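You operate a simulated robot arm through the tools that you are given. There is no shell and no other tool.

Carry out the task below with a simulated two-armed robot. There is one attempt and no reset: what you move stays moved.

JOB
Pick up the carton from the top of the small table with one hand, pass it to the other hand and put it on the corner of the small table before the dispenser. Set down upright: carton.

The check looks at the end state, three seconds after you hand in, the way a careful person would. Anything else that was tipped, shoved, dropped, spilled or broken makes it a failure.

ROBOT AND FRAMES
Two 7-joint arms with two-finger parallel grippers on one trunk, on a base that moves. Base frame: it is fixed to the floor where the robot stands at the start and does not move with it; the origin is under the middle of the robot, x ahead of it, y to its left, z up. Units: m, rad, N and s.
The left shoulder is at the start at [0.05, 0.168, 1.032], the right one opposite. With the tool pointing down near the work surface each hand reaches from about 0.22 to 0.66 m from the robot's upright axis, wherever it stands, measured 20 degrees to its own side. Places, roughly: carton [0, -2.5, 0.75]; corner of the small table before the dispenser (32 [-0.62, -1.9, 0.72]. Payload 1.57 kg a hand.
Tool frame (each hand has its own): the origin (TCP) lies between the finger pads and is the grasp point; the fingertips stand 0.03 m ahead of it; z points along the fingers, y is the line along which they close. The gripper opens to 0.08 m. The fingers are 0.017 m wide and 0.012 m thick; the gripper's body (0.04 by 0.082 m) begins 0.08 m behind the TCP.
Orientation is that of the tool frame in the base frame, as [roll, pitch, yaw] about the fixed x, y, z axes, in that order (R = Rz(yaw) Ry(pitch) Rx(roll)). With the fingers straight down and closing along the base's y, the tool's x points along the base's -x, its y along +y and its z along -z.

CONTROLS
- The arms move only by the tool step_arm. It takes "left_increments", "right_increments" or both (then of equal length, played together; a hand with none holds still); each is a list that holds one entry, the list of rows, each a list of 7 numbers: the turn, a rotation vector about the base's x, y, z in units of 5 degrees (1.0 is 5 degrees), then the shift along the base's x, y, z in units of 30 mm (1.0 is 30 mm), then the gripper command, from -1 (shut) to 1 (fully open), values between in proportion. In form: [[[rx, ry, rz, x, y, z, hand], ...]]. A call has 1 to 20 rows; each row shifts and turns the commanded pose from where the row before left it. A call with a number of a shift or a turn outside -1 to 1 is refused whole. Each row takes 0.2 s and may step no farther than 0.05 m and 0.15 rad from the row before; otherwise, or with a gripper value out of range, the whole call is refused. Where a pose cannot be reached the arm comes as near as it can. A force on the tool above 40 N (or 10 N above the force at the start of the call, whichever is more), or a blocked arm, ends the call early, and 0.2 s more pass. Each finger travels about 0.045 m/s and halts on what it meets, pressing with about 28 N; the grip force reading is that of the motor and also rises with nothing between the fingers. The clock runs only during rows and for 0.2 s after the last one: add rows that do not move to give the fingers time. The reply holds the time, the measured pose of the TCP, the force on the tool along the base axes, the opening and the grip force, in the units named above and with some noise, with the torque about the TCP (base axes, N m) and any sound that the robot's microphone picked up.
- Cameras (640 x 400 px; columns grow to the right, rows downward): "scene" is now at [0.1213, -0.0157, 1.2362]; the picture's right is [-0.18, -0.98, 0.00], its down [-0.62, 0.12, -0.77] and it looks along [0.76, -0.14, -0.63] (base axes); focal length 290 px, centre (320, 200). "left" rides on the left gripper at [0.072, 0.007, -0.122] in its tool frame; the picture's right is [-0.09, 1.00, 0.00], its down [-0.84, -0.08, -0.54] and it looks along [-0.54, -0.05, 0.84] (tool axes); focal length 238 px, centre (320, 200). "right" rides on the right gripper at [0.072, -0.007, -0.122] in its tool frame; the picture's right is [0.09, 1.00, 0.00], its down [-0.84, 0.08, -0.54] and it looks along [-0.54, 0.05, 0.84] (tool axes); focal length 238 px, centre (320, 200). There is no depth. A picture from a camera that has moved, and an enlarged one, comes with that camera's place and axes in the base frame and with its lens.
- snapshot(camera): a new picture of that camera. It takes no simulated time.
- move_column(by): slides the trunk up (or, below 0, down) by that many m; the arms and the scene camera ride with it, the base frame stays. It gives what a move gives, with no picture.
- steer(legs): drives the robot by 1 to 6 legs, each [ahead, left, turn to the left] in m, m and rad, along the robot's own axes; the way and the turn of a leg run together, so that a leg with both is an arc; at most 1.5 m and 3.142 rad a leg. The arms and the cameras ride along, it lands a little off, and it stops where it bumps. It gives what a move gives.
- turn_head(pan, tilt): turns the head with the scene camera to pan (to the left, within 1.396 rad either way) and tilt (down, from -0.506 to 1.204), counted from straight ahead of the robot. It gives what a move gives.
- close_up(camera, box): a new picture of the part [left, top, right, bottom] of that camera's present view, enlarged. It takes no simulated time.
- sign_off(): hands the job in; it is judged then, once.

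Places have to be worked out from the pictures, the camera data and where the tool is seen. Open the grippers and draw the arms clear of the work before you hand the job in, unless the task says otherwise.

The tools are called after ">>>" as a command line: name --argument value ..., lists and objects as JSON in quotes. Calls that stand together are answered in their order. step_arm: Moves the arms, as the interface text tells. Its arguments: {"type":"object","properties":{"left_increments":{"type":"array","items":{"type":"array","items":{"type":"array","items":{"type":"number"}}}},"right_increments":{"type":"array","items":{"type":"array","items":{"type":"array","items":{"type":"number"}}}}},"required":[]} The other tools are called the same way: move_column (by) moves the trunk up or down; steer (legs) drives the base; turn_head (pan, tilt) turns the head that bears the scene camera; snapshot (camera) takes a picture; close_up (camera, box) takes an enlarged picture of a part of a camera's view; sign_off () hands the job in.

At the start:

```text
time: 0.0
left_eef_pos: [0.507, 0.1754, 0.9418]
left_ee_rot: [3.141, 0.0, 3.141]
left_force: [-1.0, 0.4, 0.3]
left_torque: [0.0, 0.06, -0.02]
left_grip_width: 0.0801
left_grip_force: 0.1
right_eef_pos: [0.4337, -0.1947, 1.0323]
right_ee_rot: [3.141, 0.001, 3.139]
right_force: [0.0, 0.2, -0.4]
right_torque: [-0.02, -0.03, 0.0]
right_grip_width: 0.0799
right_grip_force: 0.0
trunk travel left (down, up): [-0.2, 0.243]
robot x, y, heading: [0.0004, -0.0019, 0.003]
head pan, tilt (commanded): [-0.185, 0.688]
```

scene: 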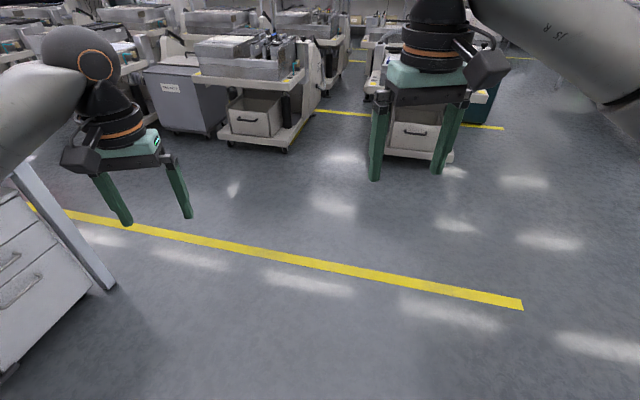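
right: 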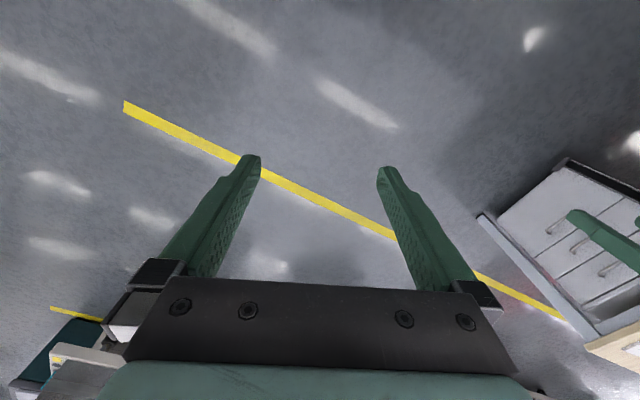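
left: 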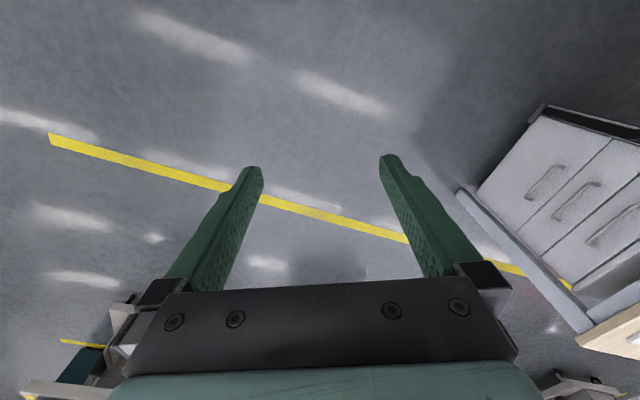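

The carton should be to my right (about 2.5 m along -y), out of the present view. I turn the head to the right to look there first.

>>> turn_head --pan -1.39 --tilt 0.35

>>> snapshot --camera "scene"

```text
time: 1.4
left_eef_pos: [0.5068, 0.1753, 0.9415]
left_ee_rot: [3.14, 0.0, 3.141]
left_force: [0.8, 0.8, -0.6]
left_torque: [0.01, -0.01, 0.02]
left_grip_width: 0.0797
left_grip_force: 0.0
right_eef_pos: [0.4322, -0.1937, 1.0324]
right_ee_rot: [3.141, 0.002, 3.141]
right_force: [0.1, -0.1, -0.8]
right_torque: [-0.02, -0.02, -0.02]
right_grip_width: 0.08
right_grip_force: 0.1
trunk travel left (down, up): [-0.2, 0.243]
robot x, y, heading: [-0.0015, -0.0019, 0.001]
head pan, tilt (commanded): [-1.389, 0.351]
```

```text
taken
camera scene: at [0.0542, -0.0916, 1.2665], right [-0.98, -0.18, 0.0], down [-0.06, 0.34, -0.94], along [0.17, -0.92, -0.34], focal length 290 px, centre (320, 200)
```

scene: 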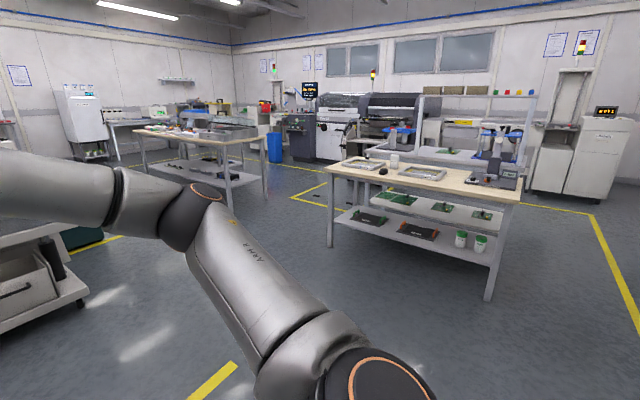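

I see a small table to the right with trays, a white box and a dispenser at the far side. I enlarge that portion to identify the objects.

>>> close_up --camera "scene" --box '[310, 80, 550, 230]'

>>> close_up --camera "scene" --box '[330, 120, 430, 200]'

>>> close_up --camera "scene" --box '[430, 80, 550, 200]'

```text
2.67 times, centred on (430, 155) of scene
camera zoom: at [0.0542, -0.0916, 1.2665], right [-0.98, -0.18, 0.0], down [-0.06, 0.34, -0.94], along [0.17, -0.92, -0.34], focal length 774 px, centre (27, 320)
```

zoom: 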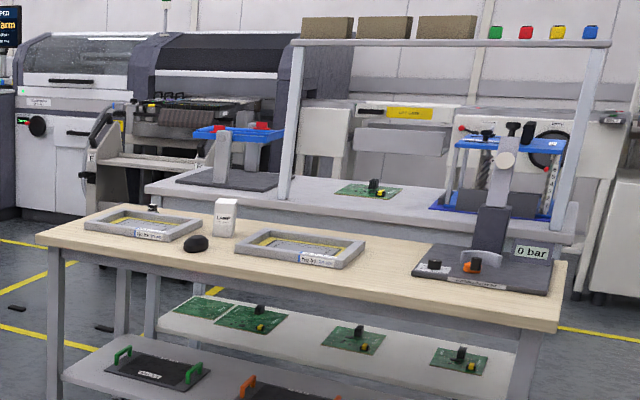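

```text
5.00 times, centred on (380, 160) of scene
camera zoom: at [0.0542, -0.0916, 1.2665], right [-0.98, -0.18, 0.0], down [-0.06, 0.34, -0.94], along [0.17, -0.92, -0.34], focal length 1451 px, centre (20, 400)
```

zoom: 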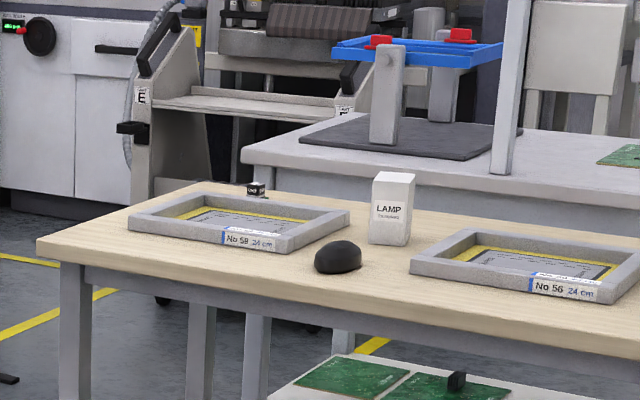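

```text
3.33 times, centred on (490, 140) of scene
camera zoom: at [0.0542, -0.0916, 1.2665], right [-0.98, -0.18, 0.0], down [-0.06, 0.34, -0.94], along [0.17, -0.92, -0.34], focal length 967 px, centre (-247, 400)
```

zoom: 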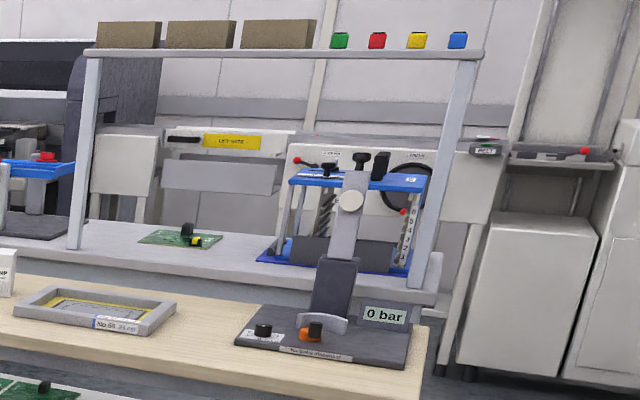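

The white "LAMP" box is the carton (I judge it near [-0.11, -2.4]); the table's near edge runs from about [-0.77, -1.80] to [0.43, -2.32], so facing it means a heading of about -1.98. The floor between looks free, so I turn right and drive to about 0.75 m from the table edge, between the carton and the dispenser corner.

>>> steer --legs '[[0, 0, -1.977], [0.55, 0.27, 0], [0.55, 0.27, 0]]'

>>> turn_head --pan 0.0 --tilt 0.55

>>> snapshot --camera "scene"

```text
time: 12.8
left_eef_pos: [-0.0503, -1.7722, 0.9417]
left_ee_rot: [-3.141, 0.0, 1.125]
left_force: [-1.3, -0.5, -0.1]
left_torque: [0.0, 0.01, -0.02]
left_grip_width: 0.0798
left_grip_force: 0.1
right_eef_pos: [-0.3516, -1.5447, 1.032]
right_ee_rot: [-3.14, -0.001, 1.121]
right_force: [0.3, 0.2, 0.8]
right_torque: [0.01, 0.01, -0.02]
right_grip_width: 0.08
right_grip_force: 0.1
trunk travel left (down, up): [-0.2, 0.243]
robot x, y, heading: [0.011, -1.2397, -2.017]
head pan, tilt (commanded): [-1.389, 0.351]
```

```text
time: 14.3
left_eef_pos: [-0.0511, -1.7713, 0.9424]
left_ee_rot: [-3.141, 0.001, 1.125]
left_force: [-0.5, 0.2, 0.6]
left_torque: [-0.02, 0.02, 0.01]
left_grip_width: 0.08
left_grip_force: 0.0
right_eef_pos: [-0.353, -1.5448, 1.0317]
right_ee_rot: [-3.141, 0.0, 1.121]
right_force: [0.8, 0.0, 0.4]
right_torque: [0.03, 0.03, 0.01]
right_grip_width: 0.08
right_grip_force: 0.0
trunk travel left (down, up): [-0.2, 0.243]
robot x, y, heading: [0.0118, -1.242, -2.014]
head pan, tilt (commanded): [0.0, 0.55]
```

```text
taken
camera scene: at [-0.0485, -1.3561, 1.2482], right [-0.9, 0.43, 0.0], down [0.23, 0.47, -0.85], along [-0.37, -0.77, -0.52], focal length 290 px, centre (320, 200)
```

scene: 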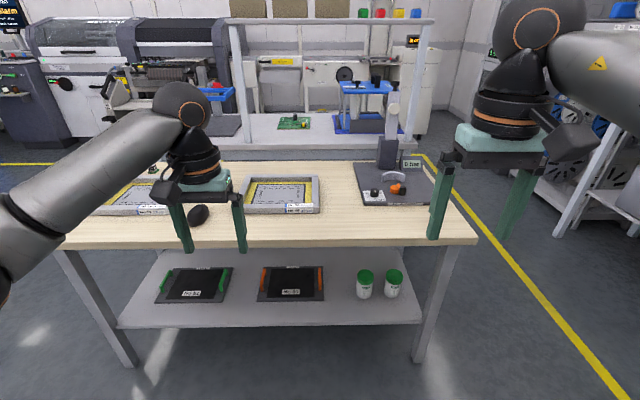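

The table edge is now about 0.65 m ahead of the robot's axis (edge at robot X≈0.77), with the left gripper hiding the carton. I take pictures from the two hand cameras to see it.

>>> snapshot --camera "left"

>>> snapshot --camera "right"

>>> close_up --camera "scene" --box '[330, 120, 490, 260]'

```text
taken
camera left: at [-0.0133, -1.7103, 1.0644], right [0.86, -0.51, 0.0], down [-0.43, -0.72, 0.54], along [-0.28, -0.47, -0.84], focal length 238 px, centre (320, 200)
```

left: 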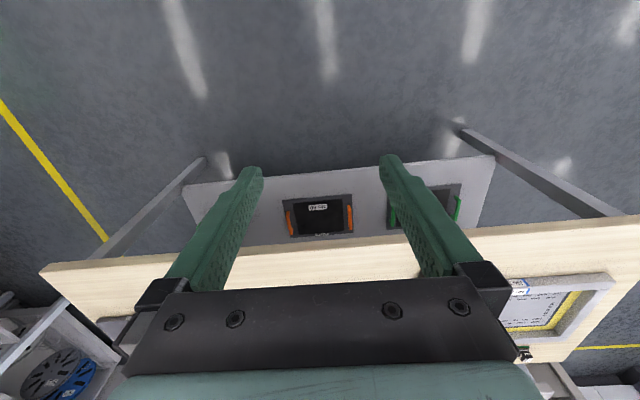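

```text
taken
camera right: at [-0.328, -1.4769, 1.1537], right [0.94, -0.35, 0.0], down [-0.29, -0.79, 0.54], along [-0.19, -0.51, -0.84], focal length 238 px, centre (320, 200)
```

right: 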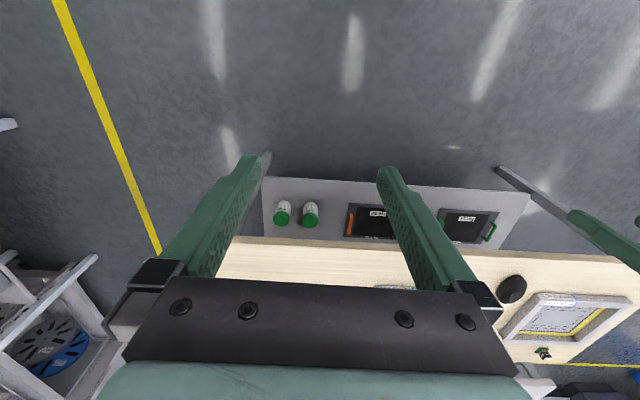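

```text
2.86 times, centred on (410, 190) of scene
camera zoom: at [-0.0485, -1.3561, 1.2482], right [-0.9, 0.43, 0.0], down [0.23, 0.47, -0.85], along [-0.37, -0.77, -0.52], focal length 829 px, centre (63, 229)
```

zoom: 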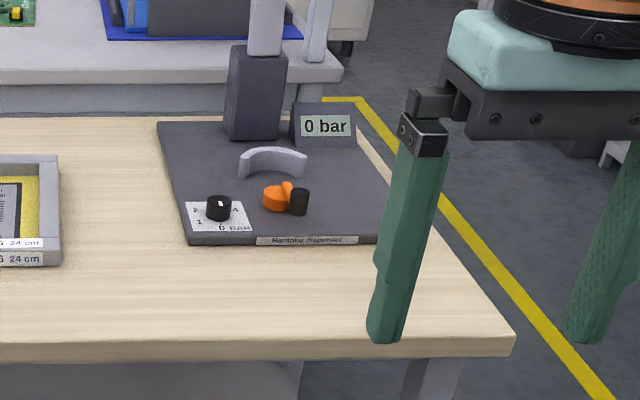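

The clear strip before the dispenser lies at robot X≈0.79–0.97, Y≈-0.2 to -0.46, matching the given place. I look down to judge the size of my own base before driving closer to the table.

>>> turn_head --pan 0.0 --tilt 1.2

>>> snapshot --camera "scene"

```text
time: 15.3
left_eef_pos: [-0.0508, -1.7717, 0.9416]
left_ee_rot: [3.142, -0.001, 1.124]
left_force: [-1.1, -0.3, 0.8]
left_torque: [0.0, 0.02, 0.02]
left_grip_width: 0.0799
left_grip_force: 0.1
right_eef_pos: [-0.3514, -1.5445, 1.0332]
right_ee_rot: [3.141, -0.004, 1.121]
right_force: [0.5, -0.3, 0.9]
right_torque: [0.02, -0.01, 0.01]
right_grip_width: 0.0797
right_grip_force: 0.1
trunk travel left (down, up): [-0.2, 0.243]
robot x, y, heading: [0.0108, -1.2397, -2.016]
head pan, tilt (commanded): [0.0, 1.201]
```

```text
taken
camera scene: at [-0.0339, -1.3256, 1.1991], right [-0.9, 0.43, 0.0], down [0.4, 0.84, -0.36], along [-0.16, -0.33, -0.93], focal length 290 px, centre (320, 200)
```

scene: 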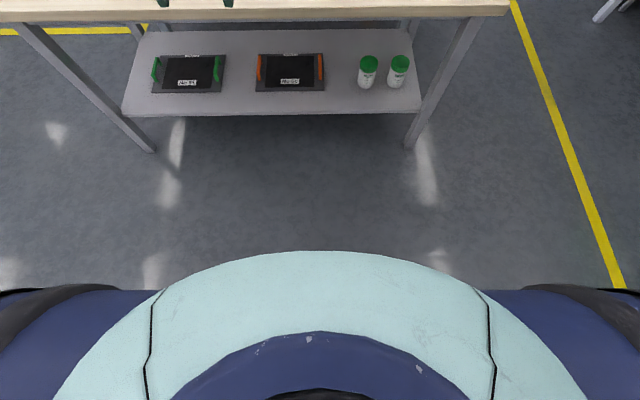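

My base stays hidden behind the chest panel, so it reaches less than about 0.34 m ahead; standing with the table edge 0.42 m ahead should be safe. First I draw the left hand back and to the left to uncover the carton.

>>> step_arm --left_increments '[[[0, 0, 0, 0.928, 0.556, 0, 1], [0, 0, 0, 0.928, 0.556, 0, 1], [0, 0, 0, 0.928, 0.556, 0, 1], [0, 0, 0, 0.928, 0.556, 0, 1], [0, 0, 0, 0.928, 0.556, 0, 1], [0, 0, 0, 0.928, 0.556, 0, 1]]]'

>>> turn_head --pan 0.2 --tilt 0.5

>>> snapshot --camera "scene"

```text
time: 16.7
left_eef_pos: [0.1168, -1.6713, 0.9421]
left_ee_rot: [-3.141, -0.001, 1.125]
left_force: [0.8, -0.1, -0.8]
left_torque: [0.0, 0.0, 0.02]
left_grip_width: 0.0803
left_grip_force: 0.1
right_eef_pos: [-0.3513, -1.5449, 1.0327]
right_ee_rot: [-3.141, -0.001, 1.122]
right_force: [0.1, -0.6, 0.5]
right_torque: [-0.02, 0.01, 0.01]
right_grip_width: 0.0801
right_grip_force: 0.1
trunk travel left (down, up): [-0.2, 0.243]
robot x, y, heading: [0.0088, -1.2416, -2.023]
head pan, tilt (commanded): [0.0, 1.201]
```

```text
time: 17.8
left_eef_pos: [0.1164, -1.6712, 0.9423]
left_ee_rot: [-3.141, 0.0, 1.126]
left_force: [0.1, -0.3, 0.6]
left_torque: [-0.02, 0.01, 0.02]
left_grip_width: 0.0801
left_grip_force: 0.1
right_eef_pos: [-0.3522, -1.5448, 1.0325]
right_ee_rot: [-3.141, 0.0, 1.123]
right_force: [-0.3, 0.2, -0.2]
right_torque: [-0.04, -0.03, 0.03]
right_grip_width: 0.08
right_grip_force: 0.1
trunk travel left (down, up): [-0.2, 0.243]
robot x, y, heading: [0.0073, -1.2352, -2.02]
head pan, tilt (commanded): [0.201, 0.499]
```

```text
taken
camera scene: at [-0.0319, -1.3633, 1.2527], right [-0.97, 0.24, 0.0], down [0.12, 0.46, -0.88], along [-0.21, -0.85, -0.48], focal length 290 px, centre (320, 200)
```

scene: 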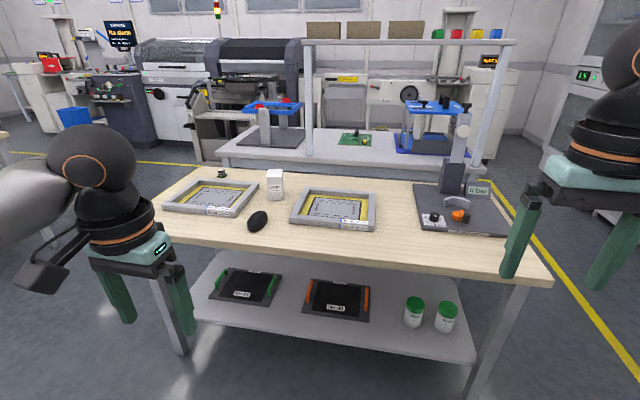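

>>> close_up --camera "scene" --box '[230, 155, 330, 245]'

>>> close_up --camera "scene" --box '[150, 150, 390, 300]'

```text
4.44 times, centred on (280, 200) of scene
camera zoom: at [-0.0319, -1.3633, 1.2527], right [-0.97, 0.24, 0.0], down [0.12, 0.46, -0.88], along [-0.21, -0.85, -0.48], focal length 1290 px, centre (498, 200)
```

zoom: 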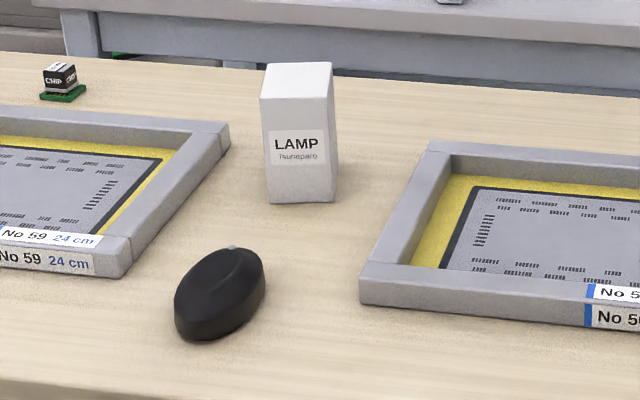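

```text
2.67 times, centred on (270, 225) of scene
camera zoom: at [-0.0319, -1.3633, 1.2527], right [-0.97, 0.24, 0.0], down [0.12, 0.46, -0.88], along [-0.21, -0.85, -0.48], focal length 774 px, centre (453, 133)
```

zoom: 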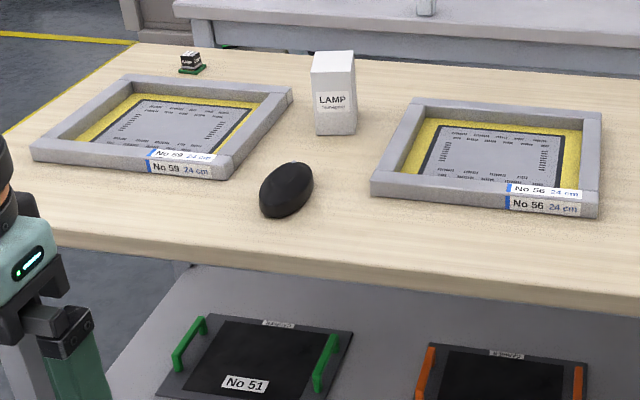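

Triangulating the two views puts the table top at z≈0.72 and the carton's front-bottom middle at about [-0.107, -2.347], about 0.10 m tall and 0.054 m wide. I zoom in more for its yaw and depth.

>>> close_up --camera "scene" --box '[260, 163, 292, 207]'

>>> close_up --camera "scene" --box '[400, 150, 560, 290]'

```text
9.09 times, centred on (276, 185) of scene
camera zoom: at [-0.0319, -1.3633, 1.2527], right [-0.97, 0.24, 0.0], down [0.12, 0.46, -0.88], along [-0.21, -0.85, -0.48], focal length 2638 px, centre (720, 336)
```

zoom: 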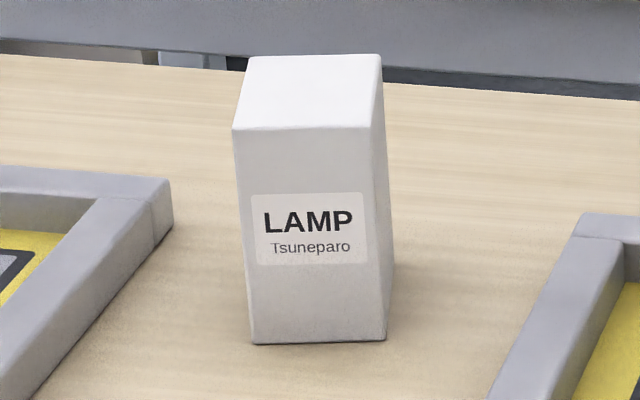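

```text
2.86 times, centred on (480, 220) of scene
camera zoom: at [-0.0319, -1.3633, 1.2527], right [-0.97, 0.24, 0.0], down [0.12, 0.46, -0.88], along [-0.21, -0.85, -0.48], focal length 829 px, centre (-137, 143)
```

zoom: 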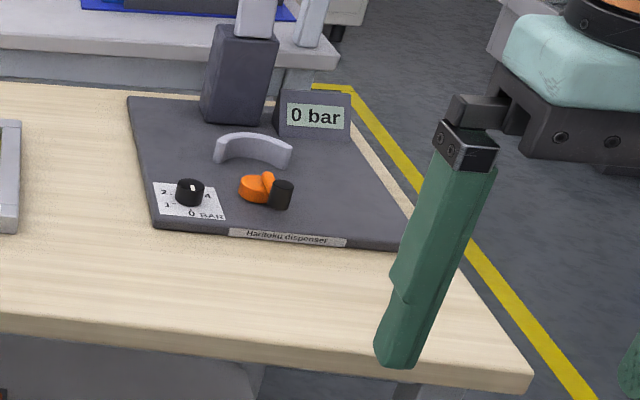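

The carton is about 0.055 wide, 0.073 deep, 0.0985 tall, centre near [-0.115, -2.382], its face heading about -1.78 rad. The left hand camera now sits close to my body, so I take a picture with it to see how far my base reaches ahead.

>>> snapshot --camera "left"

```text
taken
camera left: at [0.1538, -1.6102, 1.0644], right [0.86, -0.51, 0.0], down [-0.43, -0.72, 0.54], along [-0.28, -0.47, -0.84], focal length 238 px, centre (320, 200)
```

left: 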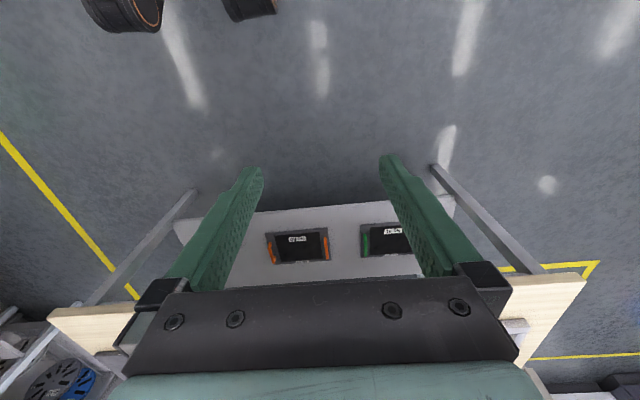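

My base ends short of about X=0.2, so standing with the table edge some 0.37 m ahead is safe. The plan: the left hand grips the carton's side faces with the fingers tilted 45° forward. First I yaw the left hand to the carton's heading and tilt it while drawing it a bit ahead, still clear of the table.

>>> step_arm --left_increments '[[[0, 0, 0.92, -0.2, -0.4, 0.3, 1], [0, 0, 0.92, -0.2, -0.4, 0.3, 1], [0, 0, 0.92, -0.2, -0.4, 0.3, 1], [-0.979, 0.203, 0, -0.2, -0.4, 0.3, 1], [-0.979, 0.203, 0, -0.2, -0.4, 0.3, 1], [-0.979, 0.203, 0, -0.2, -0.4, 0, 1], [-0.979, 0.203, 0, -0.2, -0.4, 0, 1], [-0.979, 0.203, 0, -0.2, -0.4, 0, 1], [-0.979, 0.203, 0, -0.2, -0.4, 0, 1], [-0.979, 0.203, 0, -0.2, -0.4, 0, 1], [-0.979, 0.203, 0, -0.2, -0.4, 0, 1], [-0.979, 0.203, 0, -0.2, -0.4, 0, 1], [0, 0, 0, 0, 0, 0, 1]]]'

>>> snapshot --camera "scene"

```text
time: 20.6
left_eef_pos: [0.045, -1.8168, 0.9862]
left_ee_rot: [-3.141, 0.784, 1.364]
left_force: [-0.1, 0.5, -0.3]
left_torque: [-0.03, -0.02, -0.01]
left_grip_width: 0.08
left_grip_force: 0.1
right_eef_pos: [-0.3513, -1.5459, 1.0328]
right_ee_rot: [-3.141, 0.0, 1.123]
right_force: [0.0, -0.4, -0.3]
right_torque: [0.01, -0.01, -0.01]
right_grip_width: 0.0799
right_grip_force: 0.0
trunk travel left (down, up): [-0.2, 0.243]
robot x, y, heading: [0.0106, -1.2381, -2.019]
head pan, tilt (commanded): [0.201, 0.499]
```

```text
taken
camera scene: at [-0.0319, -1.3633, 1.2528], right [-0.97, 0.24, 0.0], down [0.12, 0.46, -0.88], along [-0.21, -0.85, -0.48], focal length 290 px, centre (320, 200)
```

scene: 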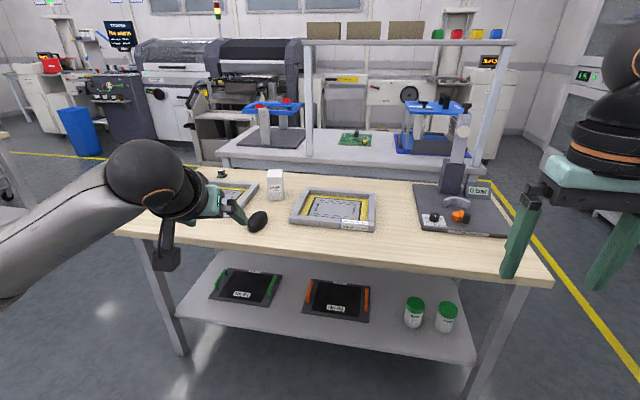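

The left hand is tilted 45° as wanted. Now I drive to the pick stand (carton about 0.70 m ahead, 0.22 m left); both hands stay well above the table things.

>>> steer --legs '[[0.39, 0.145, 0.036]]'

>>> turn_head --pan 0.1 --tilt 0.75

>>> snapshot --camera "scene"

>>> snapshot --camera "left"

```text
time: 23.2
left_eef_pos: [0.0348, -2.2301, 0.9862]
left_ee_rot: [3.141, 0.784, 1.4]
left_force: [0.2, 0.6, -0.3]
left_torque: [0.04, -0.04, 0.0]
left_grip_width: 0.0798
left_grip_force: 0.0
right_eef_pos: [-0.3701, -1.9726, 1.0325]
right_ee_rot: [-3.141, 0.001, 1.156]
right_force: [0.5, -0.6, 0.2]
right_torque: [-0.01, -0.03, -0.02]
right_grip_width: 0.08
right_grip_force: 0.0
trunk travel left (down, up): [-0.2, 0.243]
robot x, y, heading: [-0.0176, -1.6565, -1.985]
head pan, tilt (commanded): [0.201, 0.499]
```

```text
time: 23.9
left_eef_pos: [0.0349, -2.23, 0.9866]
left_ee_rot: [-3.141, 0.784, 1.397]
left_force: [-0.1, 0.1, 0.0]
left_torque: [-0.04, 0.04, -0.02]
left_grip_width: 0.0801
left_grip_force: 0.0
right_eef_pos: [-0.3703, -1.9727, 1.0332]
right_ee_rot: [3.141, -0.001, 1.156]
right_force: [0.0, 0.7, -0.2]
right_torque: [0.01, 0.04, 0.0]
right_grip_width: 0.0801
right_grip_force: 0.0
trunk travel left (down, up): [-0.2, 0.243]
robot x, y, heading: [-0.0178, -1.6538, -1.985]
head pan, tilt (commanded): [0.099, 0.75]
```

```text
taken
camera scene: at [-0.063, -1.7701, 1.2309], right [-0.95, 0.31, 0.0], down [0.21, 0.65, -0.73], along [-0.23, -0.7, -0.68], focal length 290 px, centre (320, 200)
```

scene: 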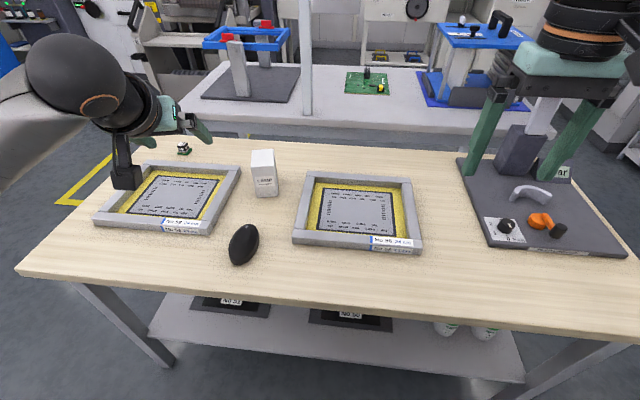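

```text
taken
camera left: at [0.0656, -2.097, 1.0222], right [0.97, -0.24, 0.07], down [-0.11, -0.19, 0.97], along [-0.22, -0.95, -0.21], focal length 238 px, centre (320, 200)
```

left: 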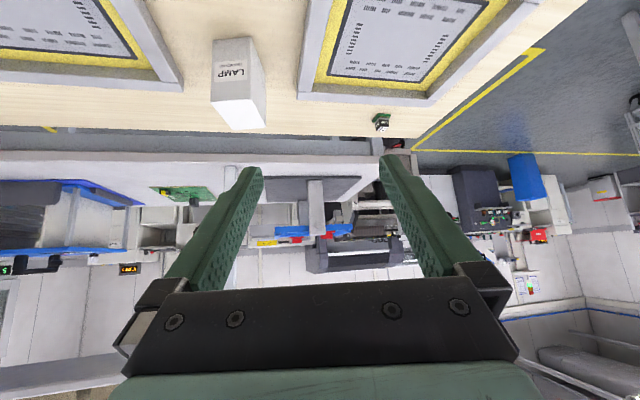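

The stand looks right, with the carton visible to both cameras. I enlarge the scene view of the carton to re-measure it from here.

>>> close_up --camera "scene" --box '[240, 140, 290, 205]'

>>> close_up --camera "left" --box '[190, 20, 290, 140]'

```text
6.15 times, centred on (265, 172) of scene
camera zoom: at [-0.063, -1.7701, 1.2309], right [-0.95, 0.31, 0.0], down [0.21, 0.65, -0.73], along [-0.23, -0.7, -0.68], focal length 1786 px, centre (658, 369)
```

zoom: 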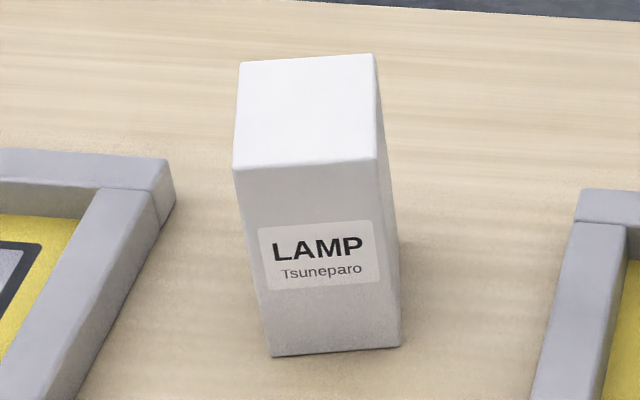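

```text
3.33 times, centred on (240, 80) of left
camera zoom: at [0.0656, -2.097, 1.0222], right [0.97, -0.24, 0.07], down [-0.11, -0.19, 0.97], along [-0.22, -0.95, -0.21], focal length 794 px, centre (587, 600)
```

zoom: 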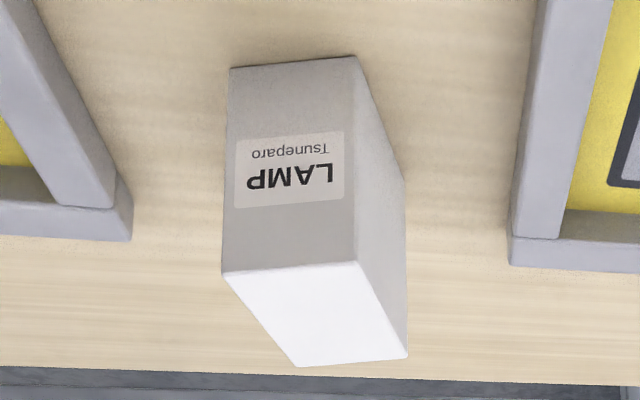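

From here I get the carton's centre at [-0.114, -2.381], heading -1.755, top at z≈0.818 — the same as before, and the hand's heading (-1.743) matches. I move the left hand above the grasp point, fingertips still above the carton top.

>>> step_arm --left_increments '[[[0, 0, 0, -0.98, -0.95, -0.6, 1], [0, 0, 0, -0.98, -0.95, -0.6, 1], [0, 0, 0, -0.98, -0.95, -0.6, 1], [0, 0, 0, -0.98, -0.95, -0.6, 1], [0, 0, 0, -0.98, -0.95, -0.6, 1], [0, 0, 0, 0, 0, 0, 1]]]'

>>> snapshot --camera "left"

>>> snapshot --camera "scene"

```text
time: 25.4
left_eef_pos: [-0.1117, -2.373, 0.8972]
left_ee_rot: [3.139, 0.785, 1.398]
left_force: [-0.2, -0.7, 0.3]
left_torque: [-0.04, 0.02, 0.0]
left_grip_width: 0.0801
left_grip_force: 0.0
right_eef_pos: [-0.3693, -1.9722, 1.033]
right_ee_rot: [-3.14, 0.0, 1.157]
right_force: [0.0, -0.1, 1.2]
right_torque: [0.0, 0.0, -0.01]
right_grip_width: 0.0799
right_grip_force: 0.1
trunk travel left (down, up): [-0.2, 0.243]
robot x, y, heading: [-0.0221, -1.6547, -1.986]
head pan, tilt (commanded): [0.099, 0.75]
```

```text
taken
camera left: at [-0.0819, -2.2394, 0.9328], right [0.97, -0.24, 0.07], down [-0.11, -0.19, 0.97], along [-0.22, -0.95, -0.21], focal length 238 px, centre (320, 200)
```

left: 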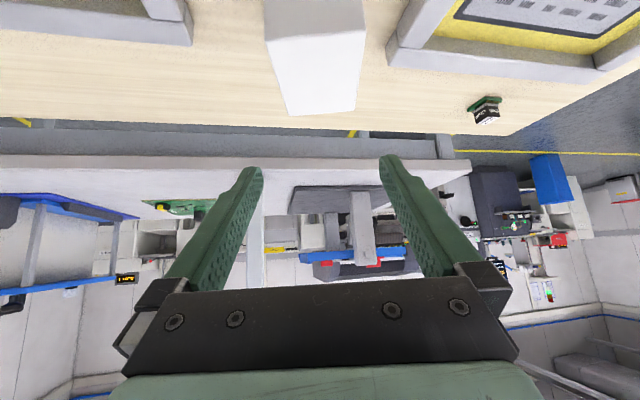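

```text
taken
camera scene: at [-0.063, -1.7701, 1.2308], right [-0.95, 0.31, 0.0], down [0.21, 0.65, -0.73], along [-0.23, -0.7, -0.68], focal length 290 px, centre (320, 200)
```

scene: 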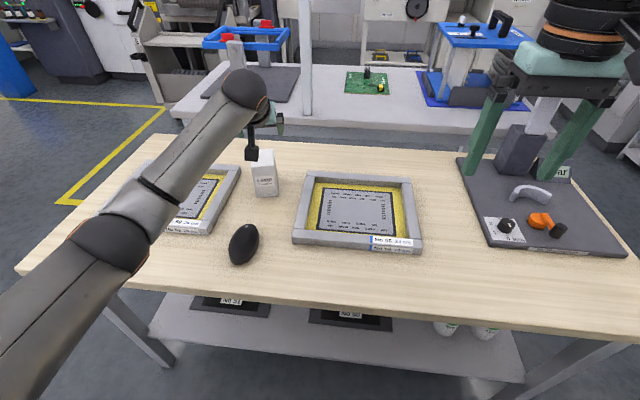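

The left hand sits centred over the carton (lateral error about 2 mm by both cameras). The left elbow hangs rather low over the table, so I raise the trunk by 0.08 m to keep it well clear before descending.

>>> move_column --by 0.08

>>> snapshot --camera "scene"

```text
time: 26.5
left_eef_pos: [-0.1116, -2.373, 0.9782]
left_ee_rot: [-3.14, 0.784, 1.399]
left_force: [0.2, -0.5, 0.3]
left_torque: [0.03, 0.03, 0.01]
left_grip_width: 0.0799
left_grip_force: 0.1
right_eef_pos: [-0.3698, -1.9731, 1.1125]
right_ee_rot: [3.142, 0.0, 1.155]
right_force: [0.9, 0.3, -0.6]
right_torque: [0.0, 0.02, -0.01]
right_grip_width: 0.0797
right_grip_force: 0.1
trunk travel left (down, up): [-0.28, 0.163]
robot x, y, heading: [-0.0197, -1.6576, -1.987]
head pan, tilt (commanded): [0.099, 0.75]
```

```text
taken
camera scene: at [-0.0631, -1.7702, 1.3108], right [-0.95, 0.31, 0.0], down [0.21, 0.65, -0.73], along [-0.23, -0.7, -0.68], focal length 290 px, centre (320, 200)
```

scene: 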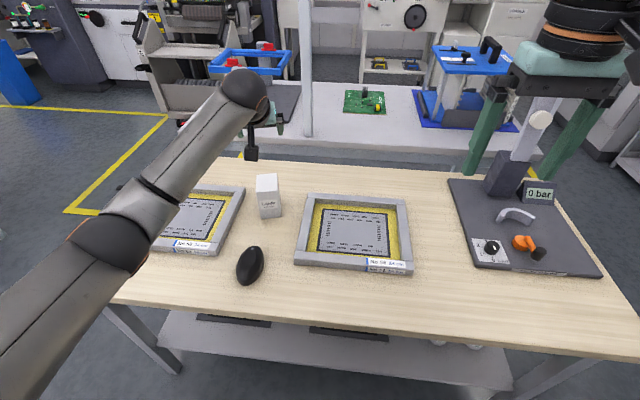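

Trunk raised; the hand is now at z=0.978. I lower it to about 0.86 (fingertips just past the carton's top) and check the alignment.

>>> step_arm --left_increments '[[[0, 0, 0, 0, 0, -1, 1], [0, 0, 0, 0, 0, -1, 1], [0, 0, 0, 0, 0, -1, 1], [0, 0, 0, 0, 0, -0.93, 1], [0, 0, 0, 0, 0, 0, 1]]]'

>>> snapshot --camera "left"

>>> snapshot --camera "scene"

```text
time: 27.7
left_eef_pos: [-0.1145, -2.3723, 0.8597]
left_ee_rot: [-3.141, 0.785, 1.398]
left_force: [-0.2, 0.1, -0.7]
left_torque: [-0.02, -0.02, 0.0]
left_grip_width: 0.0803
left_grip_force: 0.1
right_eef_pos: [-0.3708, -1.9727, 1.1129]
right_ee_rot: [3.141, 0.0, 1.155]
right_force: [0.6, 0.3, 0.2]
right_torque: [0.0, -0.02, -0.02]
right_grip_width: 0.0802
right_grip_force: 0.1
trunk travel left (down, up): [-0.28, 0.163]
robot x, y, heading: [-0.0201, -1.6527, -1.984]
head pan, tilt (commanded): [0.099, 0.75]
```

```text
taken
camera left: at [-0.0845, -2.2396, 0.8956], right [0.97, -0.23, 0.07], down [-0.11, -0.19, 0.97], along [-0.22, -0.95, -0.21], focal length 238 px, centre (320, 200)
```

left: 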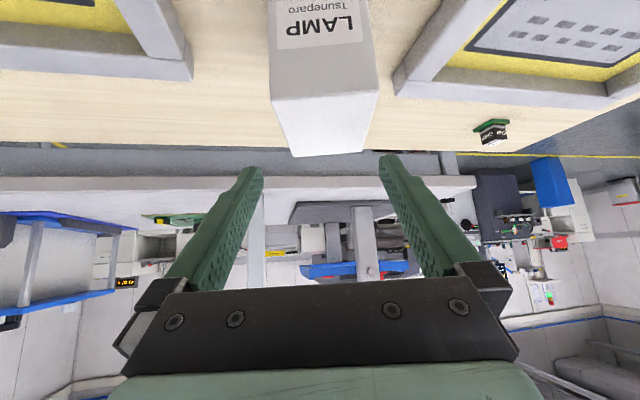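

```text
taken
camera scene: at [-0.063, -1.77, 1.3108], right [-0.95, 0.31, 0.0], down [0.21, 0.65, -0.73], along [-0.23, -0.7, -0.68], focal length 290 px, centre (320, 200)
```

scene: 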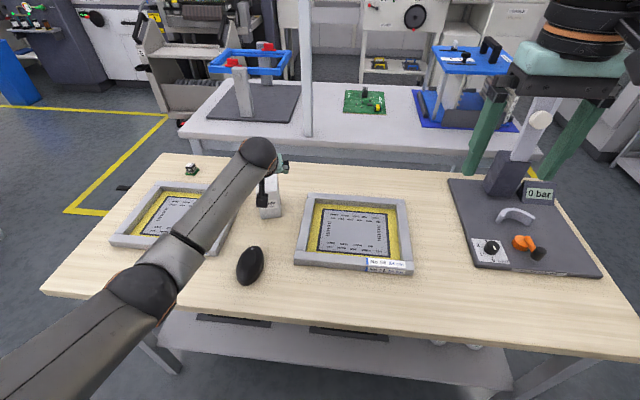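

The left picture shows the carton about 6 mm to the hand's +y side and the TCP about 6 mm ahead of its middle on the robot's side. I shift by that 6 mm and lower the hand to z≈0.762, still open.

>>> step_arm --left_increments '[[[0, 0, 0, 0.2, -0.03, -0.3, 1], [0, 0, 0, 0, 0, -0.8, 1], [0, 0, 0, 0, 0, -0.8, 1], [0, 0, 0, 0, 0, -0.8, 1], [0, 0, 0, 0, 0, -0.55, 1], [0, 0, 0, 0, 0, 0, 1]]]'

>>> snapshot --camera "left"

>>> snapshot --camera "scene"

```text
time: 29.1
left_eef_pos: [-0.1058, -2.3751, 0.7609]
left_ee_rot: [3.141, 0.785, 1.398]
left_force: [0.1, -0.1, 0.2]
left_torque: [0.0, -0.02, -0.01]
left_grip_width: 0.0799
left_grip_force: 0.0
right_eef_pos: [-0.3697, -1.9725, 1.112]
right_ee_rot: [3.141, 0.0, 1.155]
right_force: [0.0, -0.3, -0.5]
right_torque: [-0.03, 0.03, 0.0]
right_grip_width: 0.0799
right_grip_force: 0.0
trunk travel left (down, up): [-0.28, 0.163]
robot x, y, heading: [-0.0167, -1.6593, -1.984]
head pan, tilt (commanded): [0.099, 0.75]
```

```text
taken
camera left: at [-0.0758, -2.2406, 0.7972], right [0.97, -0.23, 0.07], down [-0.11, -0.19, 0.97], along [-0.22, -0.95, -0.21], focal length 238 px, centre (320, 200)
```

left: 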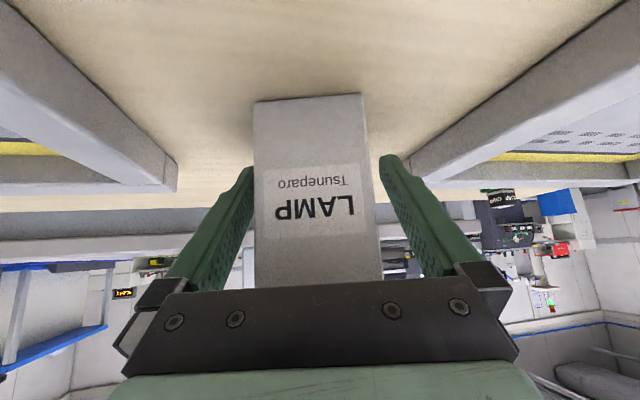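

```text
taken
camera scene: at [-0.063, -1.7701, 1.3108], right [-0.95, 0.31, 0.0], down [0.21, 0.65, -0.73], along [-0.23, -0.7, -0.68], focal length 290 px, centre (320, 200)
```

scene: 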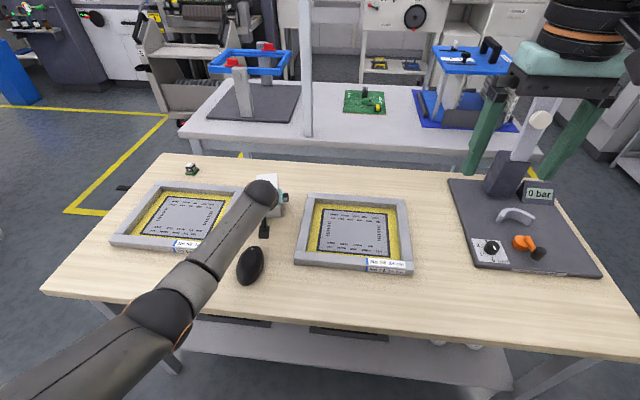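

The fingers straddle the carton's side faces well. I close the left gripper and wait for the grip to settle.

>>> step_arm --left_increments '[[[0, 0, 0, 0, 0, 0, -1], [0, 0, 0, 0, 0, 0, -1], [0, 0, 0, 0, 0, 0, -1], [0, 0, 0, 0, 0, 0, -1], [0, 0, 0, 0, 0, 0, -1]]]'

>>> snapshot --camera "left"

```text
time: 30.3
left_eef_pos: [-0.1062, -2.374, 0.761]
left_ee_rot: [3.14, 0.781, 1.399]
left_force: [-1.4, 0.9, -0.4]
left_torque: [-0.05, 0.05, 0.0]
left_grip_width: 0.0559
left_grip_force: 27.8
right_eef_pos: [-0.3716, -1.9725, 1.1116]
right_ee_rot: [3.14, 0.0, 1.155]
right_force: [0.3, -0.2, 0.7]
right_torque: [-0.01, -0.02, -0.02]
right_grip_width: 0.0798
right_grip_force: 0.0
trunk travel left (down, up): [-0.28, 0.163]
robot x, y, heading: [-0.018, -1.6541, -1.983]
head pan, tilt (commanded): [0.099, 0.75]
```

```text
taken
camera left: at [-0.0759, -2.2407, 0.7974], right [0.97, -0.23, 0.07], down [-0.11, -0.19, 0.97], along [-0.22, -0.95, -0.21], focal length 238 px, centre (320, 200)
```

left: 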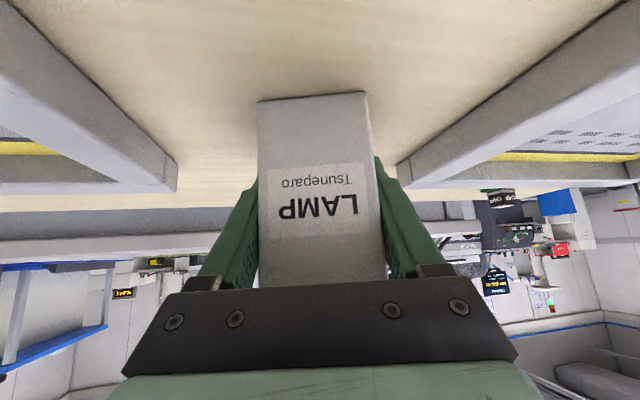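

The grip holds at 0.056 m with about 28 N. I lift straight up by 0.12 m and check that the carton comes with the hand.

>>> step_arm --left_increments '[[[0, 0, 0, 0, 0, 0.3, -1], [0, 0, 0, 0, 0, 0.5, -1], [0, 0, 0, 0, 0, 0.7, -1], [0, 0, 0, 0, 0, 0.8, -1], [0, 0, 0, 0, 0, 0.8, -1], [0, 0, 0, 0, 0, 0.7, -1], [0, 0, 0, 0, 0, 0.4, -1], [0, 0, 0, 0, 0, 0, -1]]]'

>>> snapshot --camera "left"

>>> snapshot --camera "scene"

```text
time: 32.1
left_eef_pos: [-0.1056, -2.3736, 0.8887]
left_ee_rot: [3.141, 0.784, 1.397]
left_force: [0.1, -0.3, -0.9]
left_torque: [0.01, -0.03, 0.0]
left_grip_width: 0.0557
left_grip_force: 28.2
right_eef_pos: [-0.3702, -1.9718, 1.1114]
right_ee_rot: [-3.141, 0.0, 1.154]
right_force: [0.5, -0.1, -0.8]
right_torque: [0.05, 0.01, 0.0]
right_grip_width: 0.0804
right_grip_force: 0.1
trunk travel left (down, up): [-0.28, 0.163]
robot x, y, heading: [-0.0199, -1.6563, -1.984]
head pan, tilt (commanded): [0.099, 0.75]
```

```text
taken
camera left: at [-0.0755, -2.2412, 0.9236], right [0.97, -0.24, 0.07], down [-0.11, -0.19, 0.97], along [-0.22, -0.95, -0.21], focal length 238 px, centre (320, 200)
```

left: 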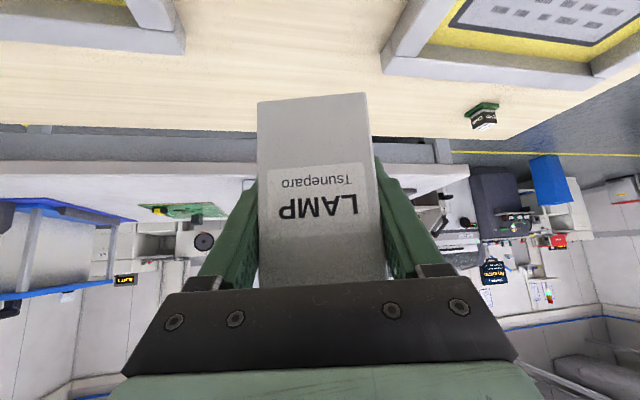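

```text
taken
camera scene: at [-0.063, -1.7702, 1.3108], right [-0.95, 0.31, 0.0], down [0.21, 0.65, -0.73], along [-0.23, -0.7, -0.68], focal length 290 px, centre (320, 200)
```

scene: 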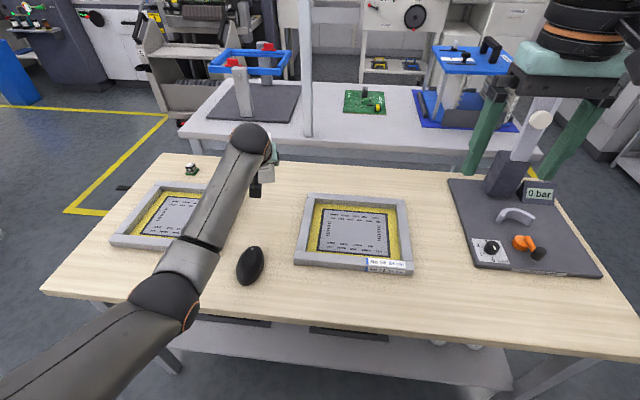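

The carton is held firmly and off the table. I back the robot straight away from the table by 0.3 m so the hand-over happens over free floor.

>>> steer --legs '[[-0.3, 0, 0]]'

>>> snapshot --camera "scene"

```text
time: 34.1
left_eef_pos: [0.0154, -2.1043, 0.8893]
left_ee_rot: [-3.141, 0.786, 1.402]
left_force: [0.5, 0.1, -1.1]
left_torque: [-0.03, -0.01, -0.03]
left_grip_width: 0.0556
left_grip_force: 27.9
right_eef_pos: [-0.251, -1.7055, 1.112]
right_ee_rot: [3.14, -0.001, 1.16]
right_force: [0.3, 0.0, 0.2]
right_torque: [0.0, -0.01, -0.01]
right_grip_width: 0.0802
right_grip_force: 0.1
trunk travel left (down, up): [-0.28, 0.163]
robot x, y, heading: [0.0958, -1.3828, -1.977]
head pan, tilt (commanded): [0.099, 0.75]
```

```text
taken
camera scene: at [0.0554, -1.5, 1.3109], right [-0.95, 0.3, 0.0], down [0.21, 0.65, -0.73], along [-0.22, -0.7, -0.68], focal length 290 px, centre (320, 200)
```

scene: 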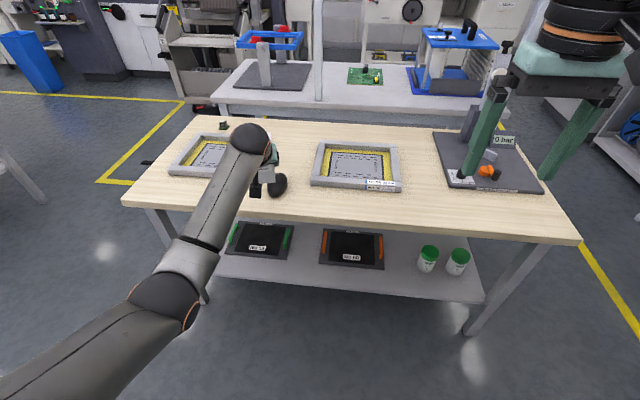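

Now over free floor nearly; I bring the left hand back toward my middle while turning it to the right (pointing inward), half of the turn first.

>>> step_arm --left_increments '[[[0, 0, -1, -0.02, 0.7, 0.2, -1], [0, 0, -1, -0.02, 0.7, 0.2, -1], [0, 0, -1, -0.02, 0.7, 0.2, -1], [0, 0, -1, -0.02, 0.7, 0.2, -1], [0, 0, -1, -0.02, 0.7, 0.2, -1], [0, 0, -1, -0.02, 0.7, 0.2, -1], [0, 0, -1, -0.02, 0.7, 0.2, -1], [0, 0, -1, -0.02, 0.7, 0.2, -1], [0, 0, -1, -0.02, 0.7, 0.2, -1], [0, 0, -1, -0.02, 0.7, 0.2, -1], [0, 0, 0, 0, 0, 0, -1]]]'

>>> snapshot --camera "scene"

```text
time: 36.5
left_eef_pos: [0.0077, -1.8938, 0.948]
left_ee_rot: [-3.142, 0.784, 0.53]
left_force: [-0.9, 0.2, -1.1]
left_torque: [-0.01, 0.0, 0.01]
left_grip_width: 0.0559
left_grip_force: 28.2
right_eef_pos: [-0.2521, -1.7034, 1.1131]
right_ee_rot: [3.141, -0.002, 1.163]
right_force: [-0.6, -0.4, -0.5]
right_torque: [0.0, 0.0, 0.01]
right_grip_width: 0.0801
right_grip_force: 0.0
trunk travel left (down, up): [-0.28, 0.163]
robot x, y, heading: [0.0982, -1.3824, -1.98]
head pan, tilt (commanded): [0.099, 0.75]
```

```text
taken
camera scene: at [0.0552, -1.5004, 1.3108], right [-0.95, 0.3, 0.0], down [0.21, 0.65, -0.73], along [-0.22, -0.7, -0.68], focal length 290 px, centre (320, 200)
```

scene: 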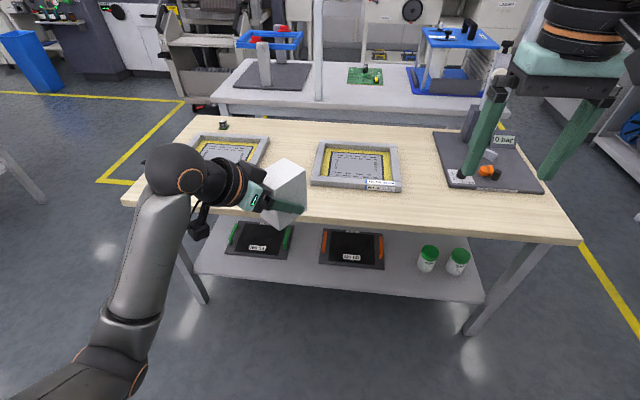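

The turn works well and the carton stays put in the fingers. I finish the turn to about 90° to the right and bring the carton to about 0.45 m ahead, 0.07 m left.

>>> step_arm --left_increments '[[[0, 0, -1, -0.067, 0.227, 0, -1], [0, 0, -1, -0.067, 0.227, 0, -1], [0, 0, -1, -0.067, 0.227, 0, -1], [0, 0, -1, -0.067, 0.227, 0, -1], [0, 0, -1, -0.067, 0.227, 0, -1], [0, 0, -1, -0.067, 0.227, 0, -1], [0, 0, -1, -0.067, 0.227, 0, -1], [0, 0, -1, -0.067, 0.227, 0, -1], [0, 0, -1, -0.067, 0.227, 0, -1], [0, 0, -1, -0.067, 0.227, 0, -1], [0, 0, -0.8, -0.067, 0.227, 0, -1], [0, 0, 0, 0, 0, 0, -1]]]'

>>> snapshot --camera "scene"

```text
time: 39.1
left_eef_pos: [-0.0135, -1.8213, 0.9472]
left_ee_rot: [-3.141, 0.785, -0.413]
left_force: [0.2, 0.1, -1.2]
left_torque: [0.01, -0.01, -0.01]
left_grip_width: 0.0557
left_grip_force: 28.0
right_eef_pos: [-0.2509, -1.7043, 1.1126]
right_ee_rot: [3.14, 0.0, 1.16]
right_force: [0.8, 0.1, 0.3]
right_torque: [-0.01, 0.04, 0.01]
right_grip_width: 0.0799
right_grip_force: 0.2
trunk travel left (down, up): [-0.28, 0.163]
robot x, y, heading: [0.0968, -1.384, -1.976]
head pan, tilt (commanded): [0.099, 0.75]
```

```text
taken
camera scene: at [0.0552, -1.5003, 1.3108], right [-0.95, 0.3, 0.0], down [0.21, 0.65, -0.73], along [-0.22, -0.7, -0.68], focal length 290 px, centre (320, 200)
```

scene: 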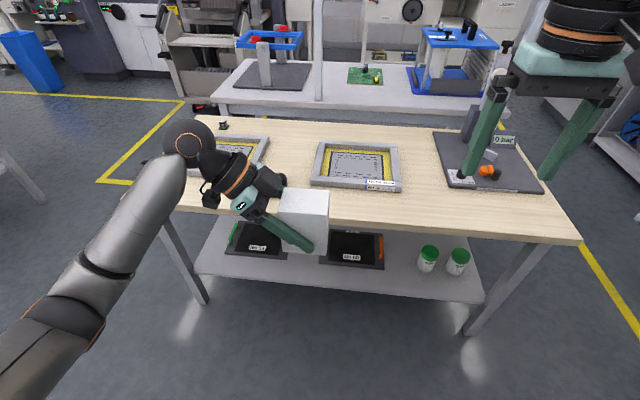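

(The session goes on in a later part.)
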